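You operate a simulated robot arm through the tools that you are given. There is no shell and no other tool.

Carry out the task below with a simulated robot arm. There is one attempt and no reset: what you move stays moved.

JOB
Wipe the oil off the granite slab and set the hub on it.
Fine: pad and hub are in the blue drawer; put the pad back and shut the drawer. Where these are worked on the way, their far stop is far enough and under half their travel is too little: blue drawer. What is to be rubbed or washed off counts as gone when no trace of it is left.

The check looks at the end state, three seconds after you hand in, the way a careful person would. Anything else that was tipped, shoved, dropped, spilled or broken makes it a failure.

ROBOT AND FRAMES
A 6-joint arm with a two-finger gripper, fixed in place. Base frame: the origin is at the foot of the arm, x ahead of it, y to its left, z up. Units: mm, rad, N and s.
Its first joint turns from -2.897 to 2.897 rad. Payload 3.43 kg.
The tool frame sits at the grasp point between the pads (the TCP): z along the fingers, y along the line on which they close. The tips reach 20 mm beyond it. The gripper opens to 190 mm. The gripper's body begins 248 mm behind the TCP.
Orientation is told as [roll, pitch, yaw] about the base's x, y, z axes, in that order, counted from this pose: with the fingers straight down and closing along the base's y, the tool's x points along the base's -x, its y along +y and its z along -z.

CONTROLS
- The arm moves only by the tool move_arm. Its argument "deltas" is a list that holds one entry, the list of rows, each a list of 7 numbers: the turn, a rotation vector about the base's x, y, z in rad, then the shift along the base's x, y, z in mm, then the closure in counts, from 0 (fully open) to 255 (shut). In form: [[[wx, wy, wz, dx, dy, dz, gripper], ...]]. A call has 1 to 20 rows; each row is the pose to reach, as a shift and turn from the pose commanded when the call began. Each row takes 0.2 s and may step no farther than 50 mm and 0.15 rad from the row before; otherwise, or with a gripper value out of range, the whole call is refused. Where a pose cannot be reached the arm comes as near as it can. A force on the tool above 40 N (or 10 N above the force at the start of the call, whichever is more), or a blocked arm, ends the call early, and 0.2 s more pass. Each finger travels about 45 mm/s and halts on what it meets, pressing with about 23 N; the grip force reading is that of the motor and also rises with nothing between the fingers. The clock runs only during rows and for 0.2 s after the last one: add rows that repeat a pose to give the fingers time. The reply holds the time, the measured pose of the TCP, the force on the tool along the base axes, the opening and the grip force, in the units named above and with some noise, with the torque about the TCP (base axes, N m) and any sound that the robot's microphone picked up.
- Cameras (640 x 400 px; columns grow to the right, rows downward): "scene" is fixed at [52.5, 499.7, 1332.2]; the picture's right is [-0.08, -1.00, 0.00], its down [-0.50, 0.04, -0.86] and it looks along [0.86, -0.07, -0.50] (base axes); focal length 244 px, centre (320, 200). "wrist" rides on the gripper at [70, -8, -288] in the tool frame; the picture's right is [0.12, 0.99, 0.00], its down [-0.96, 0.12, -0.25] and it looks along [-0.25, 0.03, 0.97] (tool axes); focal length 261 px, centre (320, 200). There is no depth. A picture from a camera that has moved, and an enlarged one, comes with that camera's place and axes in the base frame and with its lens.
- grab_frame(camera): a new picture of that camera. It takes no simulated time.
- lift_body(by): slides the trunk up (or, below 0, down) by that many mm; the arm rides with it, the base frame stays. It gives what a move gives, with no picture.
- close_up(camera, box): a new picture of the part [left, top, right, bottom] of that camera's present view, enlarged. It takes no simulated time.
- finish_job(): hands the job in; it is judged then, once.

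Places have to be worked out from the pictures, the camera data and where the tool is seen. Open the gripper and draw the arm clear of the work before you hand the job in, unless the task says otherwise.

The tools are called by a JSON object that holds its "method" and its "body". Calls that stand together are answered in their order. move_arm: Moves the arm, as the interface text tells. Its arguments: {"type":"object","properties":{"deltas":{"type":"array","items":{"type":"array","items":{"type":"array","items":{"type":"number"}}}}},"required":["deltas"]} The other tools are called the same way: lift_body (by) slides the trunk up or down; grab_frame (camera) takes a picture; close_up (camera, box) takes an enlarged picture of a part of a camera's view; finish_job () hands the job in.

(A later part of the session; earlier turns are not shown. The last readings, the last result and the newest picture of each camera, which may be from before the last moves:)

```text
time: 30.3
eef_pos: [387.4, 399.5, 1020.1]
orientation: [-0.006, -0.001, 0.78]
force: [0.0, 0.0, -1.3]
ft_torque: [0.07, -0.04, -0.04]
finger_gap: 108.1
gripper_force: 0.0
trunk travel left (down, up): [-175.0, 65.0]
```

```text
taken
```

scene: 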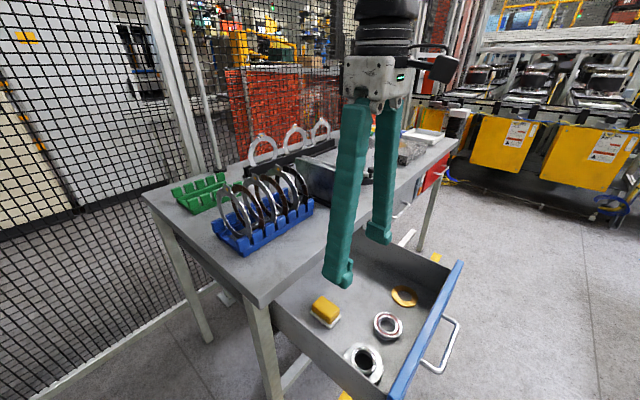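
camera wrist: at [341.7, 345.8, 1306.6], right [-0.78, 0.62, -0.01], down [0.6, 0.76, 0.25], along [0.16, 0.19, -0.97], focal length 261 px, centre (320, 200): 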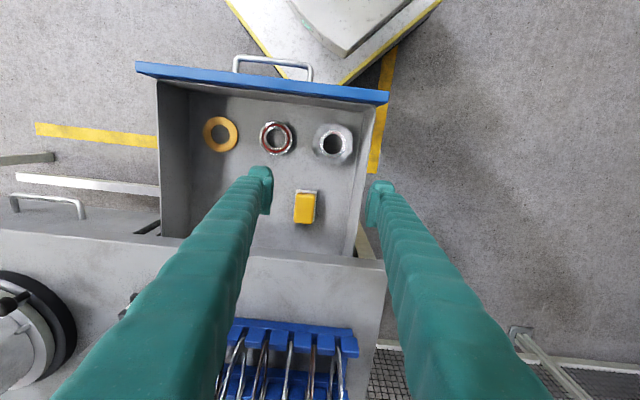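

Excellent overhead view. I'll zoom on the pad, the hub, and the drawer interior.

{"method": "close_up", "body": {"camera": "wrist", "box": [270, 170, 350, 240]}}

{"method": "close_up", "body": {"camera": "wrist", "box": [300, 110, 370, 170]}}

{"method": "close_up", "body": {"camera": "scene", "box": [290, 280, 440, 390]}}

{"method": "close_up", "body": {"camera": "wrist", "box": [130, 50, 400, 270]}}

```text
5.71 times, centred on (310, 205) of wrist
camera zoom: at [341.7, 345.8, 1306.6], right [-0.78, 0.62, -0.01], down [0.6, 0.76, 0.25], along [0.16, 0.19, -0.97], focal length 1489 px, centre (377, 171)
```

zoom: 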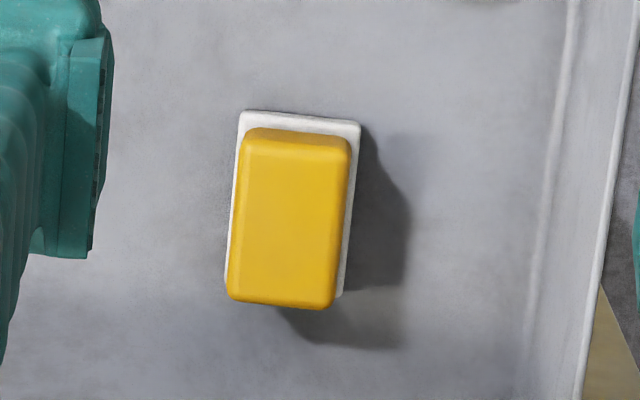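

```text
6.67 times, centred on (335, 140) of wrist
camera zoom: at [341.7, 345.8, 1306.6], right [-0.78, 0.62, -0.01], down [0.6, 0.76, 0.25], along [0.16, 0.19, -0.97], focal length 1738 px, centre (220, 600)
```

zoom: 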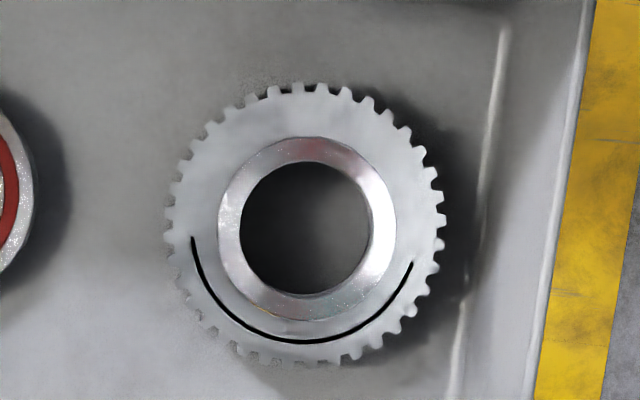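

```text
3.64 times, centred on (365, 335) of scene
camera zoom: at [52.5, 499.7, 1332.2], right [-0.08, -1.0, 0.0], down [-0.5, 0.04, -0.86], along [0.86, -0.07, -0.5], focal length 888 px, centre (156, -291)
```

zoom: 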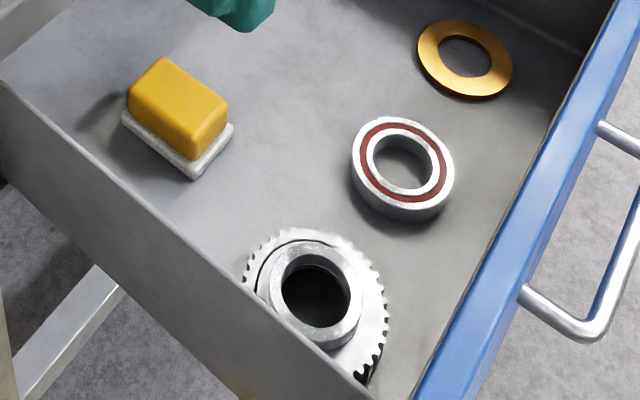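

```text
1.82 times, centred on (265, 160) of wrist
camera zoom: at [341.7, 345.8, 1306.6], right [-0.78, 0.62, -0.01], down [0.6, 0.76, 0.25], along [0.16, 0.19, -0.97], focal length 474 px, centre (420, 273)
```

zoom: 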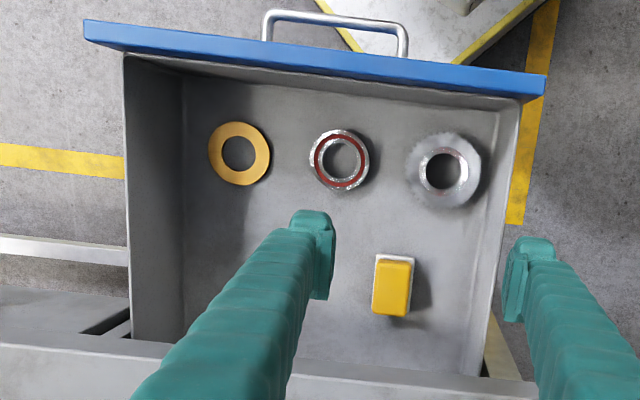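

The pad is about 69×47 mm with a ~40 mm wide yellow grip, centred near (471,453), base top at z≈728, long axis along the drawer's pull direction. To be able to reach the far slab with the pad flat, I'll grasp it with the tool tilted 30° outward (about the closing axis); moving to a pre-grasp 100 mm back.

{"method": "move_arm", "body": {"deltas": [[[0.0621, -0.0614, 0, 8, 3, -30, 148], [0.1241, -0.1227, 0, 16, 6, -60, 148], [0.1862, -0.1841, 0, 24, 9, -90, 148], [0.2482, -0.2454, 0, 32, 12, -120, 148], [0.3103, -0.3068, 0, 40, 15, -148, 148], [0.3723, -0.3681, 0, 48.5, 18.5, -175.5, 148], [0.3723, -0.3681, 0, 48.5, 18.5, -175.5, 148]]]}}

{"method": "grab_frame", "body": {"camera": "wrist"}}

{"method": "close_up", "body": {"camera": "wrist", "box": [250, 130, 390, 250]}}

{"method": "close_up", "body": {"camera": "scene", "box": [270, 200, 470, 400]}}

```text
time: 31.9
eef_pos: [435.5, 417.9, 843.0]
orientation: [0.002, -0.525, 0.777]
force: [-0.6, -0.2, 0.2]
ft_torque: [0.02, 0.03, 0.05]
finger_gap: 79.8
gripper_force: 0.1
trunk travel left (down, up): [-175.0, 65.0]
```

```text
taken
camera wrist: at [296.2, 269.5, 1056.3], right [-0.77, 0.64, -0.06], down [0.43, 0.58, 0.7], along [0.48, 0.51, -0.72], focal length 261 px, centre (320, 200)
```

wrist: 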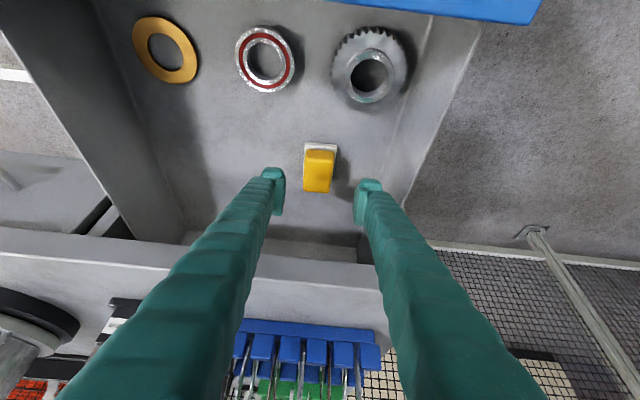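

```text
3.33 times, centred on (320, 190) of wrist
camera zoom: at [296.2, 269.5, 1056.3], right [-0.77, 0.64, -0.06], down [0.43, 0.58, 0.7], along [0.48, 0.51, -0.72], focal length 869 px, centre (320, 233)
```

zoom: 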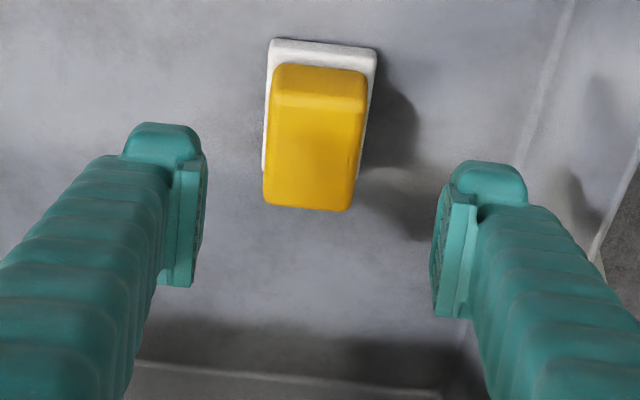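

```text
2.00 times, centred on (370, 300) of scene
camera zoom: at [52.5, 499.7, 1332.2], right [-0.08, -1.0, 0.0], down [-0.5, 0.04, -0.86], along [0.86, -0.07, -0.5], focal length 488 px, centre (220, 0)
```

zoom: 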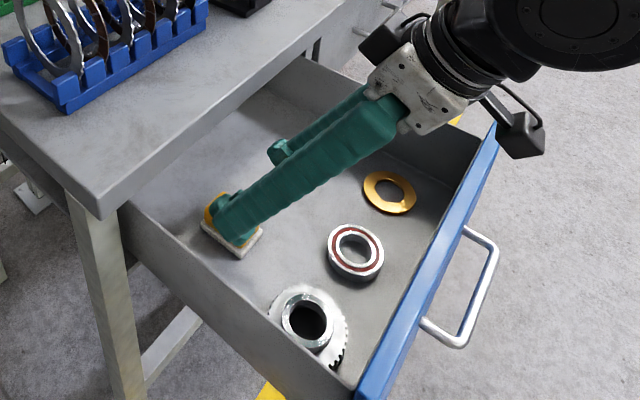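

Comparing both views, the pad's yellow top centre is ~113 mm ahead of the TCP, nearly on axis. I'll advance 95 mm with a small sideways correction and look again before closing.

{"method": "move_arm", "body": {"deltas": [[[0, 0, 0, 8, 7, -21, 148], [0, 0, 0, 16, 14, -43, 148], [0, 0, 0, 24, 21, -64, 148], [0, 0, 0, 31.1, 27.8, -85.7, 148], [0, 0, 0, 31.1, 27.8, -85.7, 148]]]}}

{"method": "close_up", "body": {"camera": "wrist", "box": [250, 130, 390, 250]}}

{"method": "close_up", "body": {"camera": "scene", "box": [280, 260, 380, 360]}}

```text
time: 33.1
eef_pos: [466.8, 445.8, 758.5]
orientation: [0.002, -0.524, 0.777]
force: [0.3, 0.1, 0.6]
ft_torque: [-0.01, -0.02, 0.0]
finger_gap: 80.0
gripper_force: 0.1
trunk travel left (down, up): [-175.0, 65.0]
```

```text
3.33 times, centred on (320, 190) of wrist
camera zoom: at [327.2, 296.9, 971.2], right [-0.77, 0.64, -0.06], down [0.43, 0.58, 0.7], along [0.48, 0.51, -0.72], focal length 869 px, centre (320, 233)
```

zoom: 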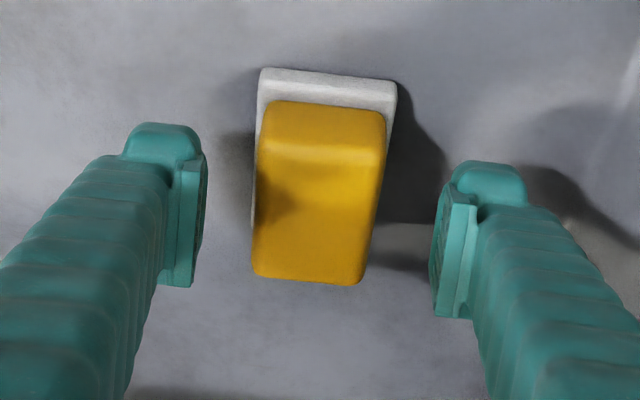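

```text
4.00 times, centred on (330, 310) of scene
camera zoom: at [52.5, 499.7, 1332.2], right [-0.08, -1.0, 0.0], down [-0.5, 0.04, -0.86], along [0.86, -0.07, -0.5], focal length 976 px, centre (280, -240)
```

zoom: 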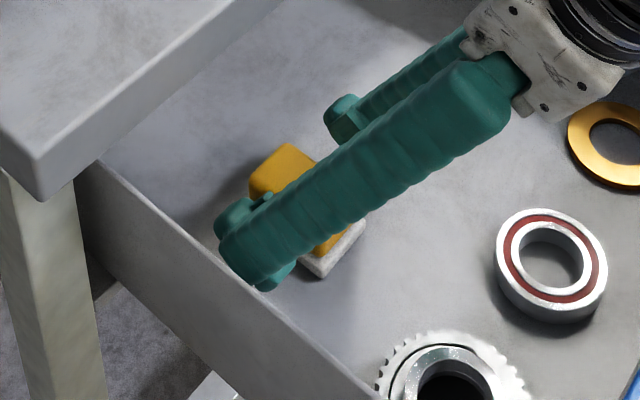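

The pad's top is ~16 mm below the TCP and centred. I'll lower ~17 mm (plus 2.6 mm forward) so the pads cover the yellow grip but stay above the white base.

{"method": "move_arm", "body": {"deltas": [[[0, 0, 0, 0.6, 0.6, -6, 155], [0, 0, 0, 1.2, 1.2, -12, 165], [0, 0, 0, 1.8, 1.9, -17, 174], [0, 0, 0, 1.8, 1.9, -17, 174], [0, 0, 0, 1.8, 1.9, -17, 174]]]}}

{"method": "close_up", "body": {"camera": "wrist", "box": [250, 130, 390, 250]}}

{"method": "close_up", "body": {"camera": "scene", "box": [280, 260, 380, 360]}}

```text
time: 34.3
eef_pos: [469.5, 448.3, 741.3]
orientation: [0.001, -0.524, 0.776]
force: [0.1, 0.4, -0.6]
ft_torque: [0.0, 0.04, 0.03]
finger_gap: 60.3
gripper_force: 0.0
trunk travel left (down, up): [-175.0, 65.0]
```

```text
3.33 times, centred on (320, 190) of wrist
camera zoom: at [329.8, 299.0, 953.7], right [-0.77, 0.64, -0.06], down [0.43, 0.58, 0.7], along [0.48, 0.51, -0.72], focal length 869 px, centre (320, 233)
```

zoom: 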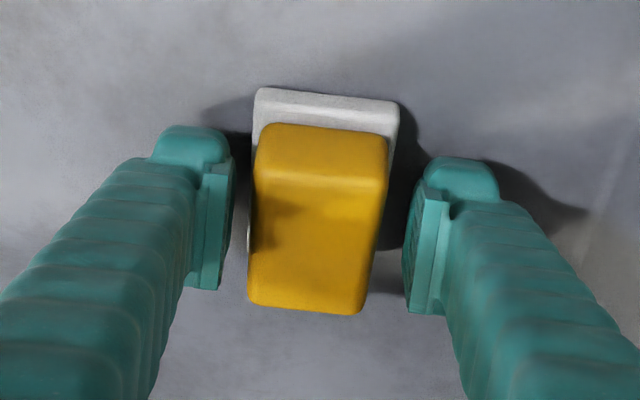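

```text
4.00 times, centred on (330, 310) of scene
camera zoom: at [52.5, 499.7, 1332.2], right [-0.08, -1.0, 0.0], down [-0.5, 0.04, -0.86], along [0.86, -0.07, -0.5], focal length 976 px, centre (280, -240)
```

zoom: 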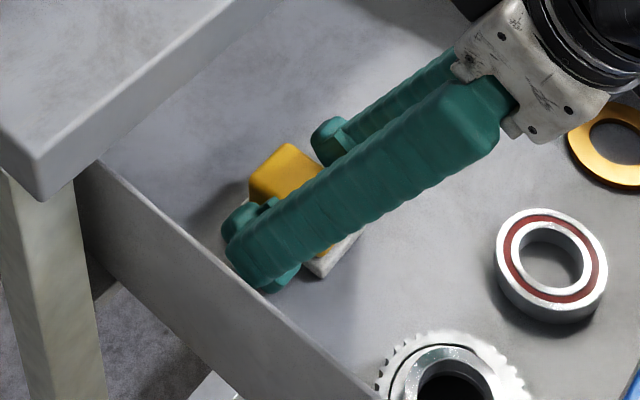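

No contact forces, fingers straddle the yellow grip. Closing on the pad.

{"method": "move_arm", "body": {"deltas": [[[0, 0, 0, 0, 0, 0, 200], [0, 0, 0, 0, 0, 0, 225], [0, 0, 0, 0, 0, 0, 255], [0, 0, 0, 0, 0, 0, 255], [0, 0, 0, 0, 0, 0, 255]]]}}

{"method": "close_up", "body": {"camera": "wrist", "box": [250, 130, 390, 250]}}

```text
time: 35.5
eef_pos: [469.7, 447.9, 741.1]
orientation: [0.002, -0.523, 0.778]
force: [0.3, -0.4, 0.7]
ft_torque: [0.04, 0.03, -0.01]
finger_gap: 42.6
gripper_force: 23.2
trunk travel left (down, up): [-175.0, 65.0]
```

```text
3.33 times, centred on (320, 190) of wrist
camera zoom: at [329.8, 299.0, 953.7], right [-0.77, 0.64, -0.06], down [0.43, 0.58, 0.7], along [0.48, 0.51, -0.72], focal length 869 px, centre (320, 233)
```

zoom: 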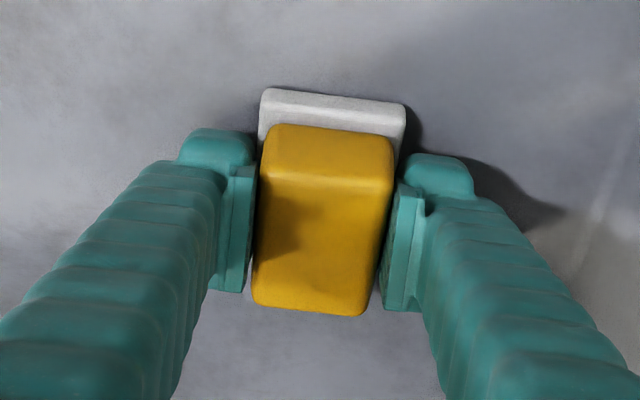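

The gap is 42.6 mm with 23 N: the yellow grip is held. Lifting 30 mm first to check that the pad comes along.

{"method": "move_arm", "body": {"deltas": [[[0, 0, 0, 0, 0, 10, 255], [0, 0, 0, 0, 0, 30, 255], [0, 0, 0, 0, 0, 60, 255]]]}}

{"method": "close_up", "body": {"camera": "wrist", "box": [250, 130, 390, 250]}}

{"method": "close_up", "body": {"camera": "scene", "box": [280, 240, 400, 360]}}

```text
time: 36.3
eef_pos: [469.5, 448.6, 800.2]
orientation: [0.0, -0.523, 0.775]
force: [0.2, 0.8, -0.1]
ft_torque: [-0.04, 0.0, 0.01]
finger_gap: 0.3
gripper_force: 22.6
trunk travel left (down, up): [-175.0, 65.0]
```

```text
3.33 times, centred on (320, 190) of wrist
camera zoom: at [330.1, 299.5, 1013.9], right [-0.77, 0.64, -0.06], down [0.43, 0.58, 0.7], along [0.47, 0.51, -0.72], focal length 869 px, centre (320, 233)
```

zoom: 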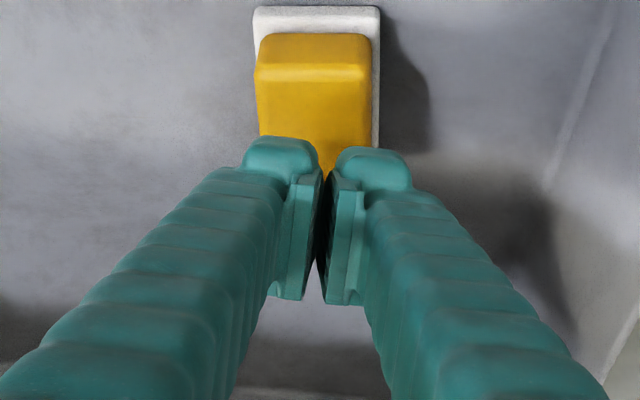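

```text
3.33 times, centred on (340, 300) of scene
camera zoom: at [52.5, 499.7, 1332.2], right [-0.08, -1.0, 0.0], down [-0.5, 0.04, -0.86], along [0.86, -0.07, -0.5], focal length 814 px, centre (253, -133)
```

zoom: 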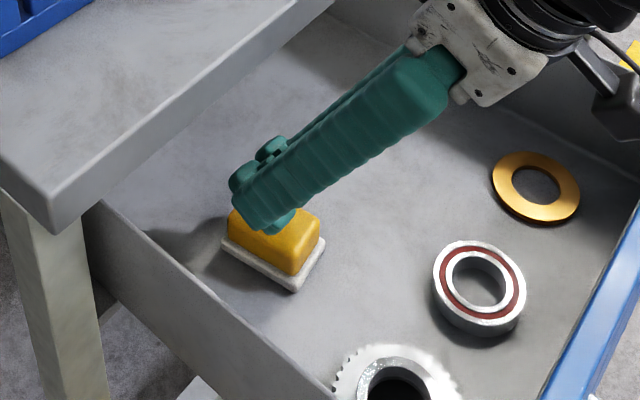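

The pad slipped out – the plates on the fingers only caught its upper rounded edge. The pad moved only a few mm, so I'll reopen, shift 5 mm forward and go ~9 mm deeper than before.

{"method": "move_arm", "body": {"deltas": [[[0, 0, 0, 0, 0, 10, 165], [0, 0, 0, 0, 0, 10, 165], [0, 0, 0, 0, 0, 10, 165], [0, 0, 0, 0, 0, 10, 165], [0, 0, 0, 1.8, 1.8, -10, 165], [0, 0, 0, 3.5, 3.6, -35, 165], [0, 0, 0, 3.5, 3.6, -55, 165], [0, 0, 0, 3.5, 3.6, -63, 165], [0, 0, 0, 3.5, 3.6, -68, 165], [0, 0, 0, 3.5, 3.6, -68, 165]]]}}

{"method": "close_up", "body": {"camera": "wrist", "box": [250, 130, 390, 250]}}

{"method": "close_up", "body": {"camera": "scene", "box": [280, 260, 380, 360]}}

```text
time: 38.5
eef_pos: [472.4, 451.4, 732.6]
orientation: [0.003, -0.524, 0.776]
force: [0.7, 0.3, 0.2]
ft_torque: [0.01, -0.01, -0.01]
finger_gap: 66.9
gripper_force: 0.0
trunk travel left (down, up): [-175.0, 65.0]
```

```text
3.33 times, centred on (320, 190) of wrist
camera zoom: at [334.1, 302.6, 945.6], right [-0.77, 0.64, -0.06], down [0.43, 0.58, 0.7], along [0.47, 0.51, -0.72], focal length 869 px, centre (320, 233)
```

zoom: 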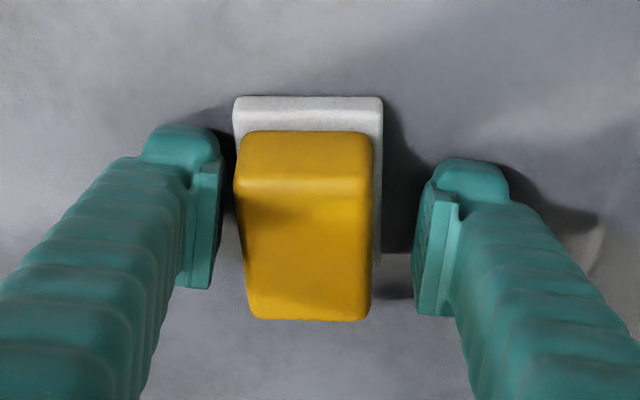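

```text
4.00 times, centred on (330, 310) of scene
camera zoom: at [52.5, 499.7, 1332.2], right [-0.08, -1.0, 0.0], down [-0.5, 0.04, -0.86], along [0.86, -0.07, -0.5], focal length 976 px, centre (280, -240)
```

zoom: 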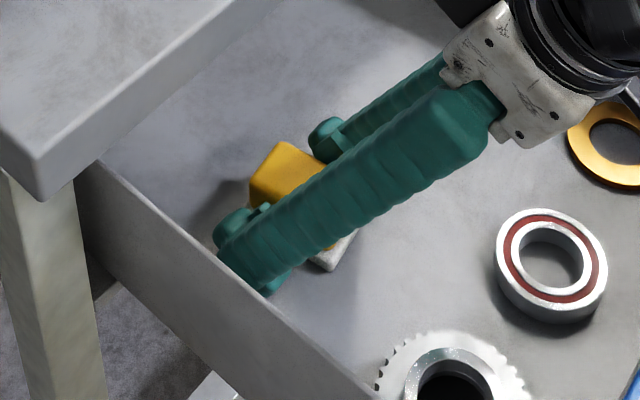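

The pad turned about 6° and shifted ~4 mm in the slip. I'll rotate the tool by +0.11 rad and shift to match before closing again.

{"method": "move_arm", "body": {"deltas": [[[0, 0, 0.055, 1.4, -1.4, 0, 165], [0, 0, 0.11, 2.8, -2.8, 0, 165], [0, 0, 0.11, 2.8, -2.8, 0, 165], [0, 0, 0.11, 2.8, -2.8, 0, 190], [0, 0, 0.11, 2.8, -2.8, 0, 220], [0, 0, 0.11, 2.8, -2.8, 0, 255], [0, 0, 0.11, 2.8, -2.8, 0, 255], [0, 0, 0.11, 2.8, -2.8, 0, 255]]]}}

{"method": "close_up", "body": {"camera": "wrist", "box": [250, 130, 390, 250]}}

{"method": "close_up", "body": {"camera": "scene", "box": [280, 260, 380, 360]}}

```text
time: 40.3
eef_pos: [474.9, 448.5, 730.5]
orientation: [0.004, -0.521, 0.885]
force: [-2.6, -0.4, 5.7]
ft_torque: [-0.15, 0.2, -0.04]
finger_gap: 49.0
gripper_force: 23.2
out of reach, approached as far as the arm can: row 2, 3, 4, 5, 6
trunk travel left (down, up): [-175.0, 65.0]
```

```text
3.33 times, centred on (320, 190) of wrist
camera zoom: at [352.7, 285.6, 944.4], right [-0.84, 0.55, -0.06], down [0.36, 0.62, 0.69], along [0.41, 0.56, -0.72], focal length 869 px, centre (320, 233)
```

zoom: 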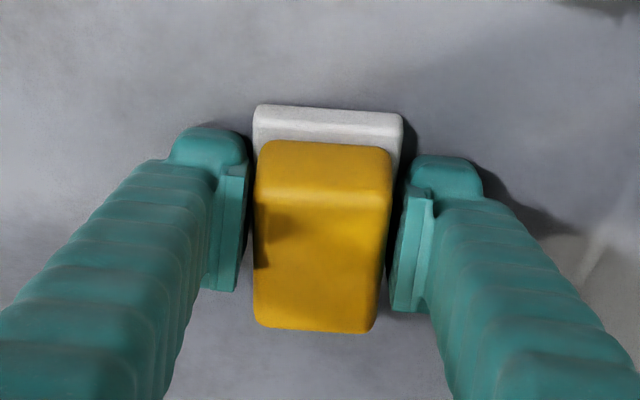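

```text
4.00 times, centred on (330, 310) of scene
camera zoom: at [52.5, 499.7, 1332.2], right [-0.08, -1.0, 0.0], down [-0.5, 0.04, -0.86], along [0.86, -0.07, -0.5], focal length 976 px, centre (280, -240)
```

zoom: 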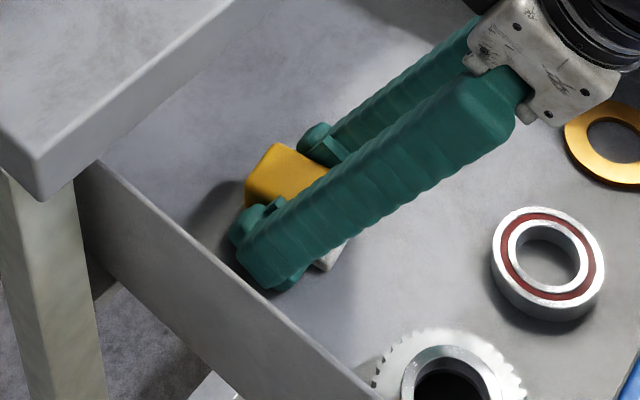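

At this depth the tips hit the white base (gap 49). I'll open, reduce the tilt to 20° and raise to z≈737 so the plates get a fuller hold on the yellow grip, then close and lift slowly.

{"method": "move_arm", "body": {"deltas": [[[0, 0, 0, 0, 0, 0, 165], [0, 0, 0, 0, 0, 0, 165], [0, 0, 0, 0, 0, 3, 165], [-0.0677, 0.0554, 0, 0.3, 0.4, 5, 165], [-0.1354, 0.1108, 0, 0.6, 0.8, 6, 165], [-0.1354, 0.1108, 0, 0.6, 0.8, 6, 165], [-0.1354, 0.1108, 0, 0.6, 0.8, 6, 195], [-0.1354, 0.1108, 0, 0.6, 0.8, 6, 225], [-0.1354, 0.1108, 0, 0.6, 0.8, 6, 255], [-0.1354, 0.1108, 0, 0.6, 0.8, 6, 255], [-0.1354, 0.1108, 0, 0.6, 0.8, 6, 255]]]}}

{"method": "close_up", "body": {"camera": "wrist", "box": [250, 130, 390, 250]}}

{"method": "close_up", "body": {"camera": "scene", "box": [290, 270, 370, 350]}}

```text
time: 42.7
eef_pos: [477.2, 450.0, 737.4]
orientation: [0.001, -0.349, 0.886]
force: [0.6, 1.0, 0.3]
ft_torque: [0.02, -0.01, -0.01]
finger_gap: 42.8
gripper_force: 22.9
out of reach, approached as far as the arm can: row 4
trunk travel left (down, up): [-175.0, 65.0]
```

```text
3.33 times, centred on (320, 190) of wrist
camera zoom: at [379.3, 317.9, 983.5], right [-0.84, 0.54, -0.04], down [0.43, 0.71, 0.56], along [0.33, 0.46, -0.83], focal length 869 px, centre (320, 233)
```

zoom: 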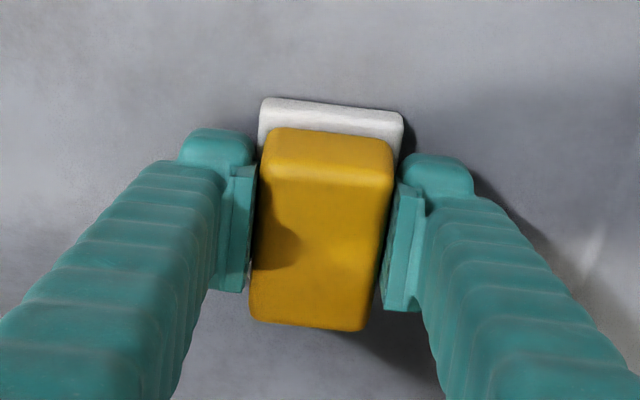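

```text
5.00 times, centred on (330, 310) of scene
camera zoom: at [52.5, 499.7, 1332.2], right [-0.08, -1.0, 0.0], down [-0.5, 0.04, -0.86], along [0.86, -0.07, -0.5], focal length 1220 px, centre (270, -350)
```

zoom: 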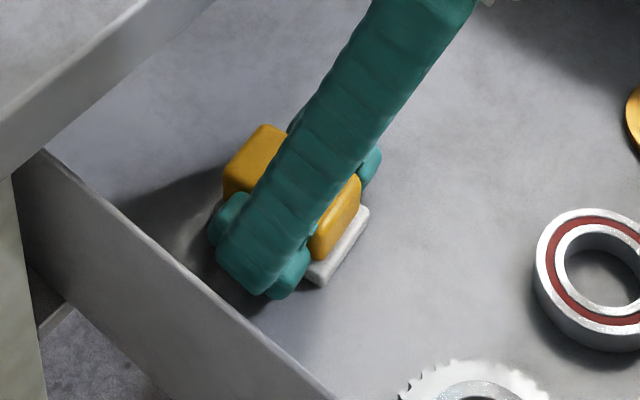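

Gap 42.8 mm on the yellow grip at 20° tilt. Lifting slowly, 15 mm, to verify the hold.

{"method": "move_arm", "body": {"deltas": [[[0, 0, 0, 0, 0, 0, 255], [0, 0, 0, 0, 0, 2, 255], [0, 0, 0, 0, 0, 4, 255], [0, 0, 0, 0, 0, 7, 255], [0, 0, 0, 0, 0, 10, 255], [0, 0, 0, 0, 0, 15, 255]]]}}

{"method": "close_up", "body": {"camera": "wrist", "box": [250, 130, 390, 250]}}

{"method": "close_up", "body": {"camera": "scene", "box": [290, 270, 370, 350]}}

```text
time: 44.1
eef_pos: [475.8, 450.1, 753.5]
orientation: [0.005, -0.347, 0.889]
force: [0.0, -1.2, -1.1]
ft_torque: [-0.01, 0.03, 0.02]
finger_gap: 42.9
gripper_force: 23.0
trunk travel left (down, up): [-175.0, 65.0]
```

```text
3.33 times, centred on (320, 190) of wrist
camera zoom: at [379.5, 317.9, 999.2], right [-0.84, 0.54, -0.04], down [0.43, 0.71, 0.56], along [0.33, 0.46, -0.83], focal length 869 px, centre (320, 233)
```

zoom: 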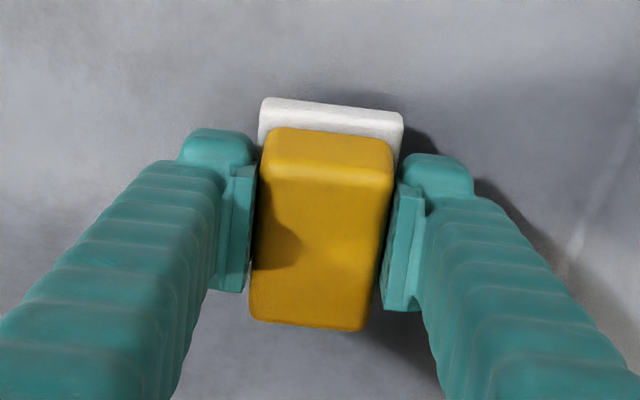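

```text
5.00 times, centred on (330, 310) of scene
camera zoom: at [52.5, 499.7, 1332.2], right [-0.08, -1.0, 0.0], down [-0.5, 0.04, -0.86], along [0.86, -0.07, -0.5], focal length 1220 px, centre (270, -350)
```

zoom: 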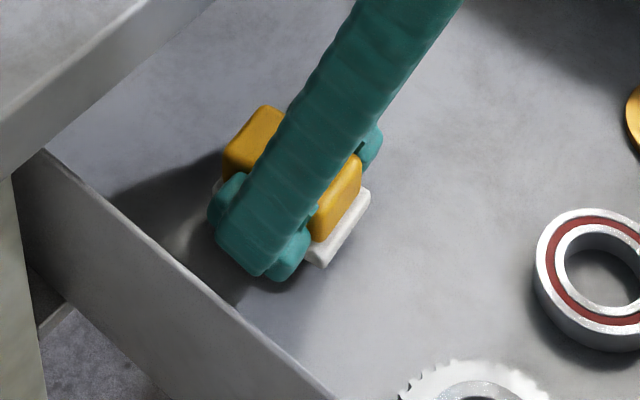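

The pad is held and lifted. Now I raise it, back away from the table edge, and go up to a safe height.

{"method": "move_arm", "body": {"deltas": [[[0, 0, 0, 0, 0, 20, 255], [0, 0, 0, 0, 0, 45, 255], [0, 0, 0, -10, -10, 60, 255], [0, 0, 0, -26, -27, 75, 255], [0, 0, 0, -42, -43, 95, 255], [0, 0, 0, -42, -43, 130, 255], [0, 0, 0, -42, -43, 165, 255], [0, 0, 0, -42, -43, 200, 255], [0, 0, 0, -42, -43, 235, 255], [0, 0, 0, -42, -43, 260, 255]]]}}

{"method": "close_up", "body": {"camera": "wrist", "box": [250, 130, 390, 250]}}

```text
time: 46.3
eef_pos: [432.2, 407.3, 1015.8]
orientation: [0.003, -0.35, 0.886]
force: [0.2, 0.5, -1.3]
ft_torque: [-0.05, 0.03, 0.01]
finger_gap: 42.7
gripper_force: 23.0
trunk travel left (down, up): [-175.0, 65.0]
```

```text
3.33 times, centred on (320, 190) of wrist
camera zoom: at [336.1, 273.5, 1261.3], right [-0.84, 0.54, -0.04], down [0.43, 0.71, 0.56], along [0.33, 0.46, -0.83], focal length 869 px, centre (320, 233)
```

zoom: 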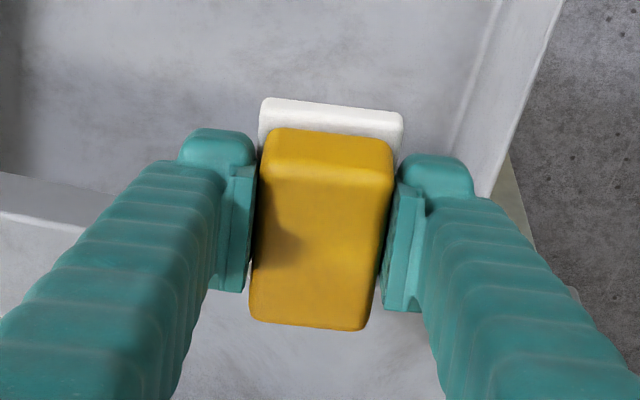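

The pad stays firmly held. Now swinging around at constant radius to face the slab, turning the tool with it.

{"method": "move_arm", "body": {"deltas": [[[0, 0, -0.0735, 27, -23, 0, 255], [0, 0, -0.147, 49.6, -51.8, 0, 255], [0, 0, -0.2205, 69.8, -81, 0, 255], [0, 0, -0.294, 88, -111.5, 10, 255], [0, 0, -0.3675, 105, -144, 20, 255], [0, 0, -0.441, 120, -176.4, 30, 255], [0, 0, -0.5145, 132.6, -209.7, 40, 255], [0, 0, -0.588, 143.6, -244.6, 45, 255], [0, 0, -0.6615, 152, -279, 45, 255], [0, 0, -0.735, 158.8, -314, 45, 255], [0, 0, -0.8085, 163, -350.5, 45, 255], [0, 0, -0.882, 165.6, -386, 45, 255]]]}}

{"method": "lift_body", "body": {"by": 65}}

```text
time: 48.9
eef_pos: [599.9, 18.9, 1057.8]
orientation: [0.003, -0.349, 0.003]
force: [0.0, -0.7, -1.2]
ft_torque: [-0.04, 0.01, 0.01]
finger_gap: 42.9
gripper_force: 22.7
trunk travel left (down, up): [-175.0, 65.0]
```

```text
time: 50.0
eef_pos: [600.1, 19.4, 1122.0]
orientation: [0.001, -0.348, 0.004]
force: [-0.4, -0.8, -0.8]
ft_torque: [0.01, 0.03, 0.01]
finger_gap: 43.1
gripper_force: 22.4
trunk travel left (down, up): [-240.0, 0.0]
```

Trunk raised. Extending outward towards the slab at a safe height, then looking.

{"method": "move_arm", "body": {"deltas": [[[0, 0, 0, 45, 0, -5, 255], [0, 0, 0, 90, 0, -10, 255], [0, 0, 0, 135, 0, -15, 255], [0, 0, 0, 180, 0, -20, 255], [0, 0, 0, 225, 0, -25, 255], [0, 0, 0, 270, 0, -30, 255], [0, 0, 0, 315, 0, -30, 255], [0, 0, 0, 360, 0, -30, 255], [0, 0, 0, 405, 0, -30, 255], [0, 0, 0, 450, 0, -30, 255]]]}}

{"method": "grab_frame", "body": {"camera": "wrist"}}

{"method": "close_up", "body": {"camera": "scene", "box": [330, 80, 490, 200]}}

```text
time: 52.2
eef_pos: [1049.9, 20.4, 1095.4]
orientation: [0.002, -0.351, 0.005]
force: [-0.6, -0.1, 0.1]
ft_torque: [-0.01, -0.07, -0.02]
finger_gap: 42.8
gripper_force: 23.2
trunk travel left (down, up): [-240.0, 0.0]
```

```text
taken
camera wrist: at [885.6, 11.4, 1341.5], right [-0.12, 0.99, -0.04], down [0.82, 0.12, 0.56], along [0.56, 0.03, -0.83], focal length 261 px, centre (320, 200)
```

wrist: 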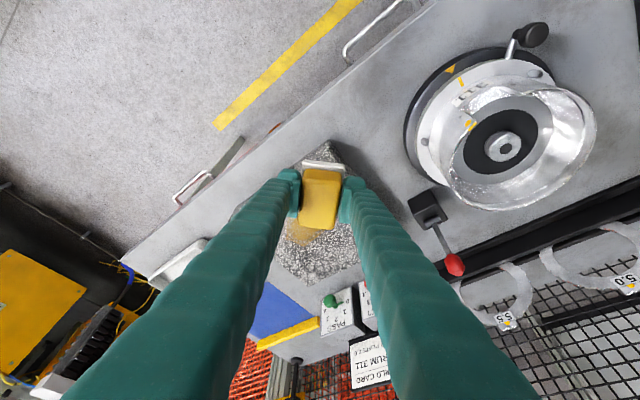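

```text
3.33 times, centred on (410, 140) of scene
camera zoom: at [52.5, 499.7, 1332.2], right [-0.08, -1.0, 0.0], down [-0.5, 0.04, -0.86], along [0.86, -0.07, -0.5], focal length 814 px, centre (20, 400)
```

zoom: 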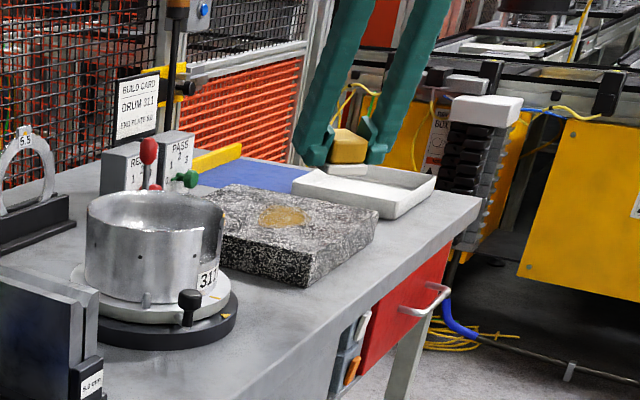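

The slab top triangulates to z≈960 with the oil centred near (1208,15). I'll zoom on the oil to get its extent.

{"method": "close_up", "body": {"camera": "wrist", "box": [220, 120, 400, 300]}}

{"method": "close_up", "body": {"camera": "scene", "box": [370, 120, 450, 170]}}

```text
2.22 times, centred on (310, 210) of wrist
camera zoom: at [885.6, 11.4, 1341.5], right [-0.12, 0.99, -0.04], down [0.82, 0.12, 0.56], along [0.56, 0.03, -0.83], focal length 579 px, centre (342, 178)
```

zoom: 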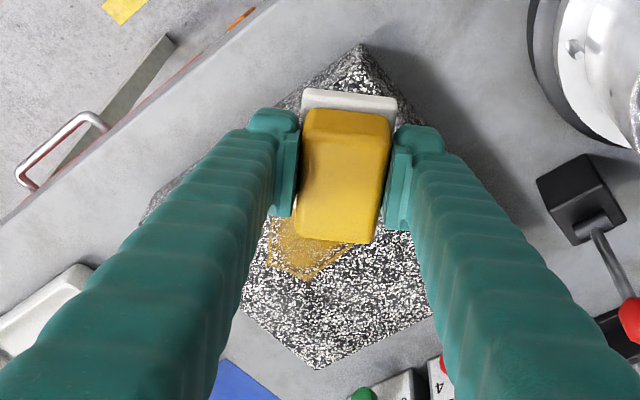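

```text
8.00 times, centred on (410, 145) of scene
camera zoom: at [52.5, 499.7, 1332.2], right [-0.08, -1.0, 0.0], down [-0.5, 0.04, -0.86], along [0.86, -0.07, -0.5], focal length 1953 px, centre (-400, 640)
```

zoom: 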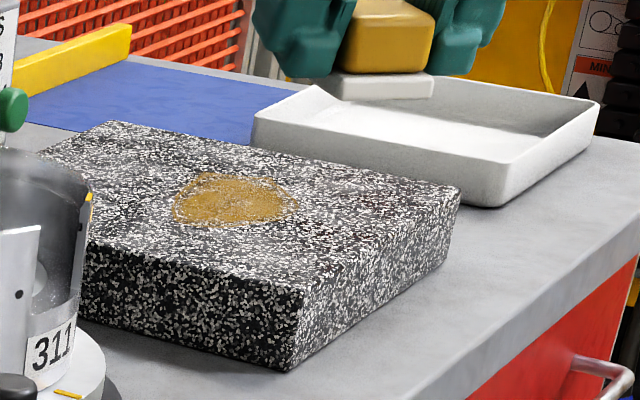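

The oil covers roughly x 1160–1265, y −27…60. I'll move over its near part and come down to just above the expected contact height.

{"method": "move_arm", "body": {"deltas": [[[0, 0, 0, 40, 0, 0, 255], [0, 0, 0, 80, 0, -5, 255], [0, 0, 0, 118, 0, -25, 255], [0, 0, 0, 118, 0, -50, 255], [0, 0, 0, 118, 0, -70, 255], [0, 0, 0, 118, 0, -82, 255], [0, 0, 0, 118, 0, -82, 255]]]}}

{"method": "close_up", "body": {"camera": "scene", "box": [370, 110, 450, 170]}}

{"method": "close_up", "body": {"camera": "wrist", "box": [220, 120, 400, 300]}}

```text
time: 53.8
eef_pos: [1167.0, 19.5, 1010.8]
orientation: [0.003, -0.348, 0.006]
force: [0.2, 0.4, -0.1]
ft_torque: [0.0, 0.0, -0.02]
finger_gap: 42.8
gripper_force: 22.9
trunk travel left (down, up): [-240.0, 0.0]
```

```text
6.67 times, centred on (410, 140) of scene
camera zoom: at [52.5, 499.7, 1332.2], right [-0.08, -1.0, 0.0], down [-0.5, 0.04, -0.86], along [0.86, -0.07, -0.5], focal length 1627 px, centre (-280, 600)
```

zoom: 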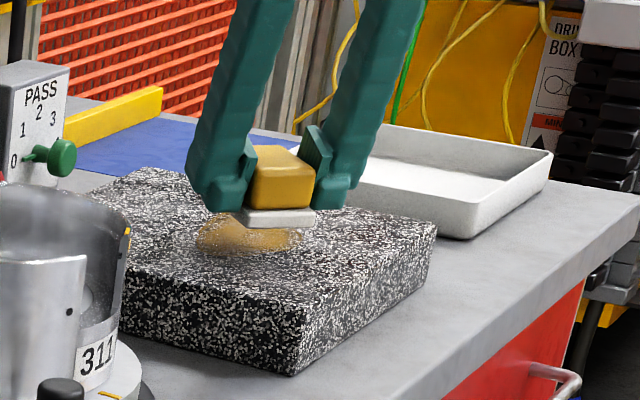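

```text
2.22 times, centred on (310, 210) of wrist
camera zoom: at [1003.6, 10.1, 1255.5], right [-0.12, 0.99, -0.04], down [0.82, 0.12, 0.56], along [0.56, 0.03, -0.83], focal length 579 px, centre (342, 178)
```

zoom: 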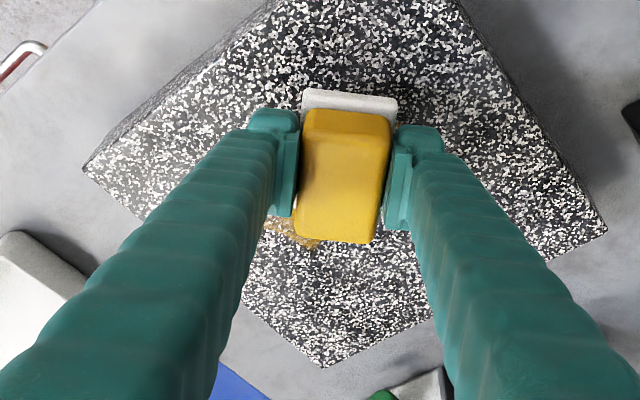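

The pad hovers slightly above the slab. Lowering in 2 mm steps until contact.

{"method": "move_arm", "body": {"deltas": [[[0, 0, 0, 0, 0, -2, 255], [0, 0, 0, 0, 0, -4, 255], [0, 0, 0, 0, 0, -6, 255], [0, 0, 0, 0, 0, -8, 255], [0, 0, 0, 0, 0, -10, 255]]]}}

```text
time: 55.0
eef_pos: [1167.3, 18.6, 999.2]
orientation: [0.003, -0.351, 0.006]
force: [-0.8, -0.1, -1.1]
ft_torque: [-0.04, -0.01, -0.01]
finger_gap: 42.6
gripper_force: 23.0
trunk travel left (down, up): [-240.0, 0.0]
```

No contact yet at z≈999; continuing down in small steps.

{"method": "move_arm", "body": {"deltas": [[[0, 0, 0, 0, 0, -1.5, 255], [0, 0, 0, 0, 0, -3, 255], [0, 0, 0, 0, 0, -4.5, 255], [0, 0, 0, 0, 0, -6, 255]]]}}

{"method": "close_up", "body": {"camera": "scene", "box": [370, 110, 450, 170]}}

```text
time: 56.0
eef_pos: [1168.2, 19.0, 994.1]
orientation: [0.001, -0.348, 0.004]
force: [-0.4, 0.8, -0.1]
ft_torque: [0.04, 0.0, 0.02]
finger_gap: 42.6
gripper_force: 23.3
trunk travel left (down, up): [-240.0, 0.0]
```

```text
6.67 times, centred on (410, 140) of scene
camera zoom: at [52.5, 499.7, 1332.2], right [-0.08, -1.0, 0.0], down [-0.5, 0.04, -0.86], along [0.86, -0.07, -0.5], focal length 1627 px, centre (-280, 600)
```

zoom: 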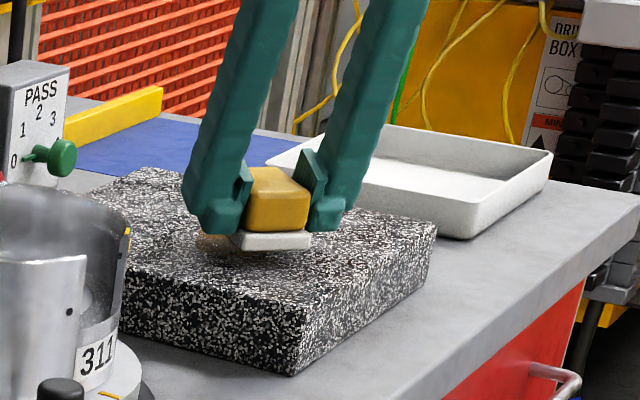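

Still free but very close. Another 6 mm in fine steps.

{"method": "move_arm", "body": {"deltas": [[[0, 0, 0, 0, 0, -1.5, 255], [0, 0, 0, 0, 0, -3, 255], [0, 0, 0, 0, 0, -4.5, 255], [0, 0, 0, 0, 0, -6, 255]]]}}

{"method": "close_up", "body": {"camera": "scene", "box": [370, 110, 450, 170]}}

```text
time: 57.0
eef_pos: [1166.4, 19.4, 987.4]
orientation: [0.003, -0.349, 0.005]
force: [0.2, -0.1, -0.4]
ft_torque: [-0.01, -0.01, 0.01]
finger_gap: 43.1
gripper_force: 22.8
trunk travel left (down, up): [-240.0, 0.0]
```

```text
6.67 times, centred on (410, 140) of scene
camera zoom: at [52.5, 499.7, 1332.2], right [-0.08, -1.0, 0.0], down [-0.5, 0.04, -0.86], along [0.86, -0.07, -0.5], focal length 1627 px, centre (-280, 600)
```

zoom: 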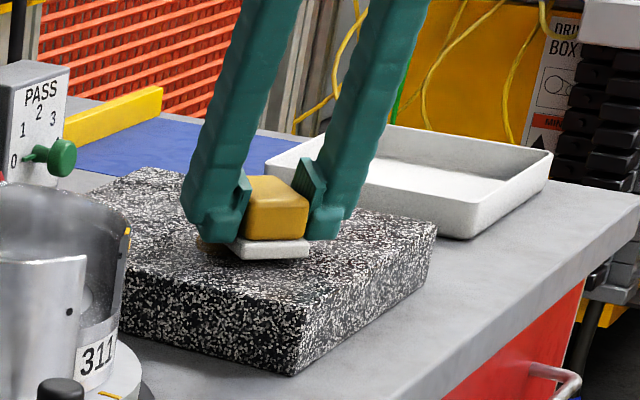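

Still free at z≈987; continuing down slowly.

{"method": "move_arm", "body": {"deltas": [[[0, 0, 0, 0, 0, -1.5, 255], [0, 0, 0, 0, 0, -3, 255], [0, 0, 0, 0, 0, -4.5, 255], [0, 0, 0, 0, 0, -6, 255]]]}}

```text
time: 58.0
eef_pos: [1167.8, 19.6, 981.5]
orientation: [0.001, -0.35, 0.005]
force: [-1.7, 0.5, 2.3]
ft_torque: [-0.05, 0.13, -0.02]
finger_gap: 42.7
gripper_force: 23.0
trunk travel left (down, up): [-240.0, 0.0]
```

First contact (≈2 N) at z≈981.5. Pressing 2 mm more to get a firm wipe.

{"method": "move_arm", "body": {"deltas": [[[0, 0, 0, 0, 0, -1, 255], [0, 0, 0, 0, 0, -2, 255]]]}}

{"method": "close_up", "body": {"camera": "scene", "box": [370, 110, 450, 170]}}

{"method": "close_up", "body": {"camera": "wrist", "box": [250, 130, 390, 250]}}

```text
time: 58.6
eef_pos: [1167.5, 19.3, 981.0]
orientation: [0.002, -0.352, 0.005]
force: [-3.0, -0.5, 15.8]
ft_torque: [-0.05, 0.59, 0.0]
finger_gap: 43.1
gripper_force: 23.5
trunk travel left (down, up): [-240.0, 0.0]
```

```text
6.67 times, centred on (410, 140) of scene
camera zoom: at [52.5, 499.7, 1332.2], right [-0.08, -1.0, 0.0], down [-0.5, 0.04, -0.86], along [0.86, -0.07, -0.5], focal length 1627 px, centre (-280, 600)
```

zoom: 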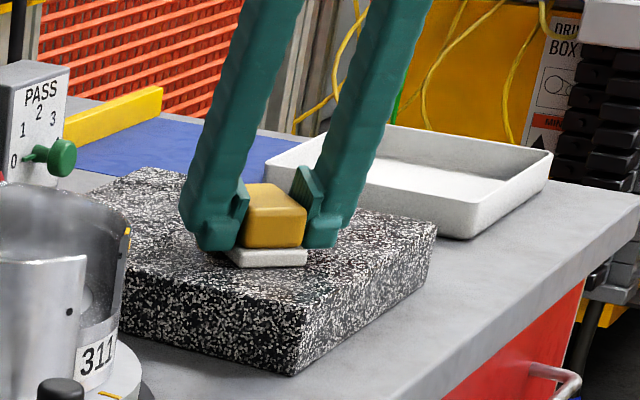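

```text
3.33 times, centred on (320, 190) of wrist
camera zoom: at [1002.7, 11.0, 1227.0], right [-0.12, 0.99, -0.04], down [0.82, 0.12, 0.56], along [0.56, 0.03, -0.83], focal length 869 px, centre (320, 233)
```

zoom: 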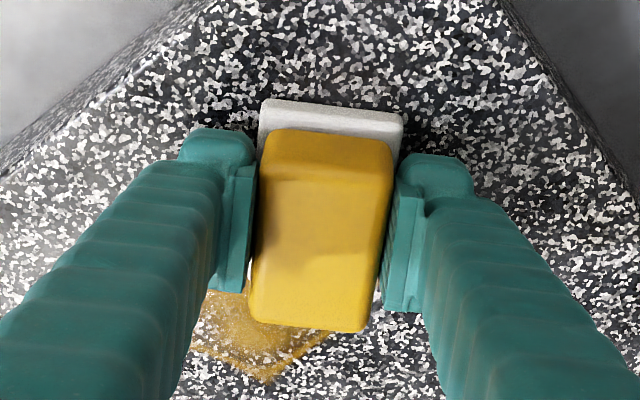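

Contact force ~16 N with the pad flat; slab top is ≈944. The oil's far tip is near x≈1279. Starting the first outward stroke and checking the force.

{"method": "move_arm", "body": {"deltas": [[[0, 0, 0, 8, 0, 0, 255], [0, 0, 0, 16, 0, 0, 255], [0, 0, 0, 24, 0, 0, 255], [0, 0, 0, 32, 0, 0, 255], [0, 0, 0, 40, 0, 0, 255]]]}}

{"method": "close_up", "body": {"camera": "wrist", "box": [250, 130, 390, 250]}}

```text
time: 59.8
eef_pos: [1207.7, 20.0, 980.8]
orientation: [0.003, -0.35, 0.004]
force: [-6.5, -0.7, 21.3]
ft_torque: [-0.01, 0.18, -0.04]
finger_gap: 42.6
gripper_force: 23.2
trunk travel left (down, up): [-240.0, 0.0]
```

```text
3.33 times, centred on (320, 190) of wrist
camera zoom: at [1042.5, 10.7, 1226.8], right [-0.12, 0.99, -0.04], down [0.82, 0.12, 0.56], along [0.56, 0.03, -0.83], focal length 869 px, centre (320, 233)
```

zoom: 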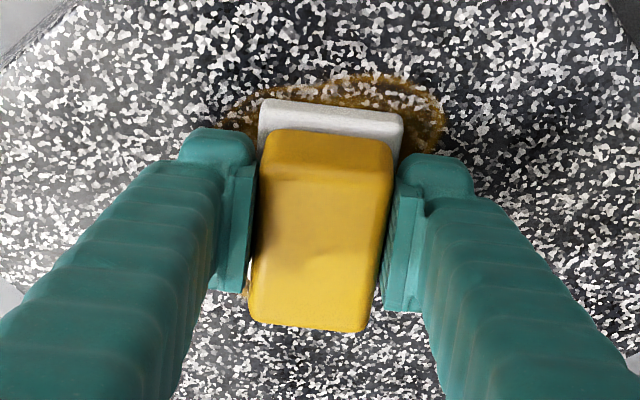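

Some oil at the trailing edge looks fainter but still there; it will need repeated passes. Continuing the stroke to the far tip.

{"method": "move_arm", "body": {"deltas": [[[0, 0, 0, 10, 0, 0, 255], [0, 0, 0, 20, 0, 0, 255], [0, 0, 0, 30, 0, 0, 255], [0, 0, 0, 40, 0, 0, 255], [0, 0, 0, 45, 0, 0, 255]]]}}

{"method": "close_up", "body": {"camera": "wrist", "box": [250, 90, 390, 250]}}

```text
time: 61.0
eef_pos: [1251.1, 18.4, 982.2]
orientation: [0.001, -0.349, 0.005]
force: [-6.2, -1.0, 20.1]
ft_torque: [-0.06, 0.05, 0.01]
finger_gap: 43.0
gripper_force: 23.0
trunk travel left (down, up): [-240.0, 0.0]
```

```text
2.50 times, centred on (320, 170) of wrist
camera zoom: at [1087.1, 10.2, 1226.7], right [-0.12, 0.99, -0.04], down [0.82, 0.12, 0.56], along [0.56, 0.03, -0.83], focal length 652 px, centre (320, 275)
```

zoom: 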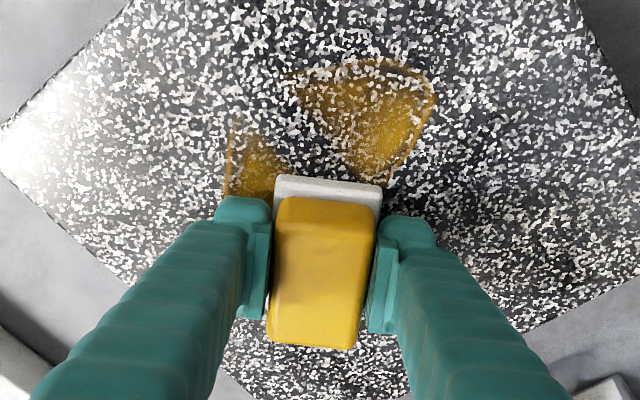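

A cleaned band is visible but remnants remain on both sides. Let me zoom in to see what is left.

{"method": "close_up", "body": {"camera": "wrist", "box": [270, 80, 390, 180]}}

{"method": "close_up", "body": {"camera": "scene", "box": [370, 120, 450, 170]}}

```text
4.00 times, centred on (330, 130) of wrist
camera zoom: at [1087.1, 10.2, 1226.7], right [-0.12, 0.99, -0.04], down [0.82, 0.12, 0.56], along [0.56, 0.03, -0.83], focal length 1043 px, centre (280, 480)
```

zoom: 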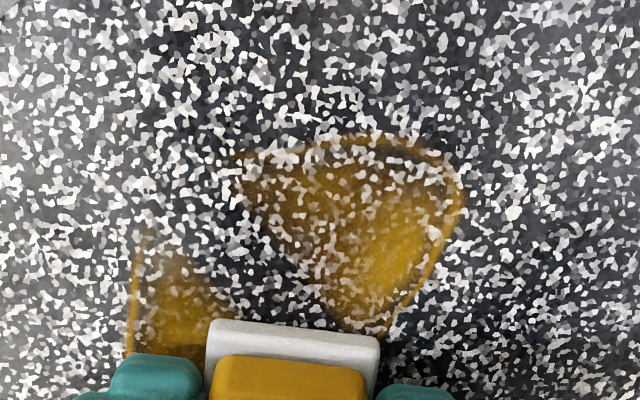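

```text
8.00 times, centred on (410, 145) of scene
camera zoom: at [52.5, 499.7, 1332.2], right [-0.08, -1.0, 0.0], down [-0.5, 0.04, -0.86], along [0.86, -0.07, -0.5], focal length 1953 px, centre (-400, 640)
```

zoom: 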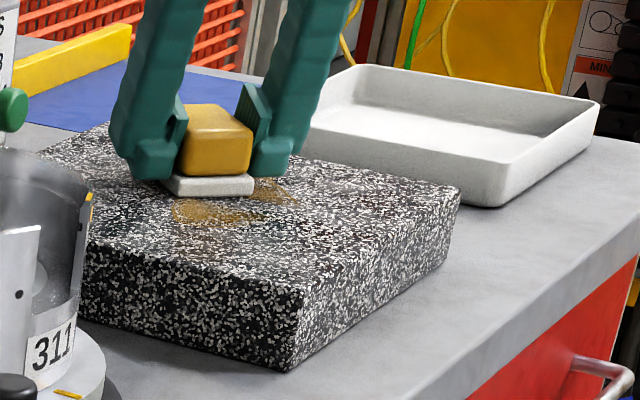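

Wiping works, though it seems to need repeated rubbing. I'll slide over to y≈40 and stroke back inward across the right-hand remnant, then look.

{"method": "move_arm", "body": {"deltas": [[[0, 0, 0, 0, 8, 0, 255], [0, 0, 0, 0, 16, 0, 255], [0, 0, 0, -4, 22, 0, 255], [0, 0, 0, -14, 22, 0, 255], [0, 0, 0, -24, 22, 0, 255], [0, 0, 0, -34, 22, 0, 255], [0, 0, 0, -44, 22, 0, 255], [0, 0, 0, -54, 22, 0, 255], [0, 0, 0, -64, 22, 0, 255], [0, 0, 0, -74, 22, 0, 255], [0, 0, 0, -84, 22, 0, 255], [0, 0, 0, -94, 22, 0, 255]]]}}

{"method": "close_up", "body": {"camera": "wrist", "box": [230, 120, 410, 300]}}

{"method": "close_up", "body": {"camera": "scene", "box": [370, 120, 450, 170]}}

```text
time: 63.6
eef_pos: [1157.0, 41.9, 980.8]
orientation: [0.001, -0.348, 0.006]
force: [5.2, -0.1, 24.8]
ft_torque: [-0.09, 0.04, 0.02]
finger_gap: 42.9
gripper_force: 23.2
trunk travel left (down, up): [-240.0, 0.0]
```

```text
2.22 times, centred on (320, 210) of wrist
camera zoom: at [992.9, 33.2, 1226.5], right [-0.12, 0.99, -0.04], down [0.82, 0.12, 0.56], along [0.56, 0.03, -0.83], focal length 579 px, centre (320, 178)
```

zoom: 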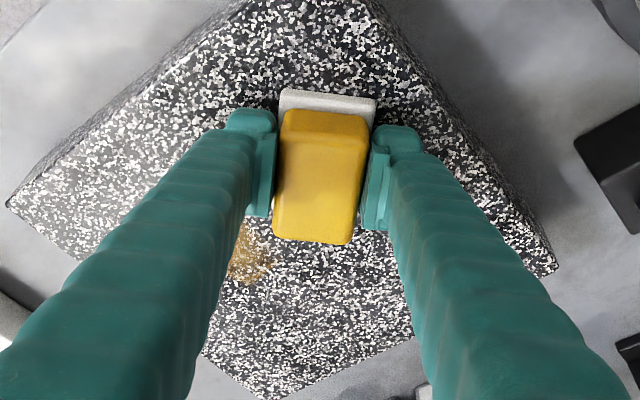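

```text
8.00 times, centred on (410, 145) of scene
camera zoom: at [52.5, 499.7, 1332.2], right [-0.08, -1.0, 0.0], down [-0.5, 0.04, -0.86], along [0.86, -0.07, -0.5], focal length 1953 px, centre (-400, 640)
```

zoom: 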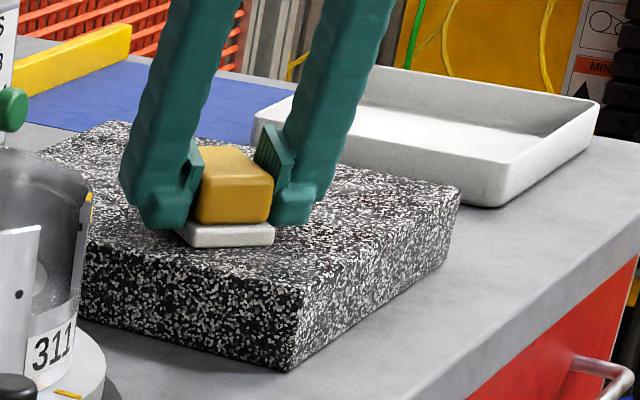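

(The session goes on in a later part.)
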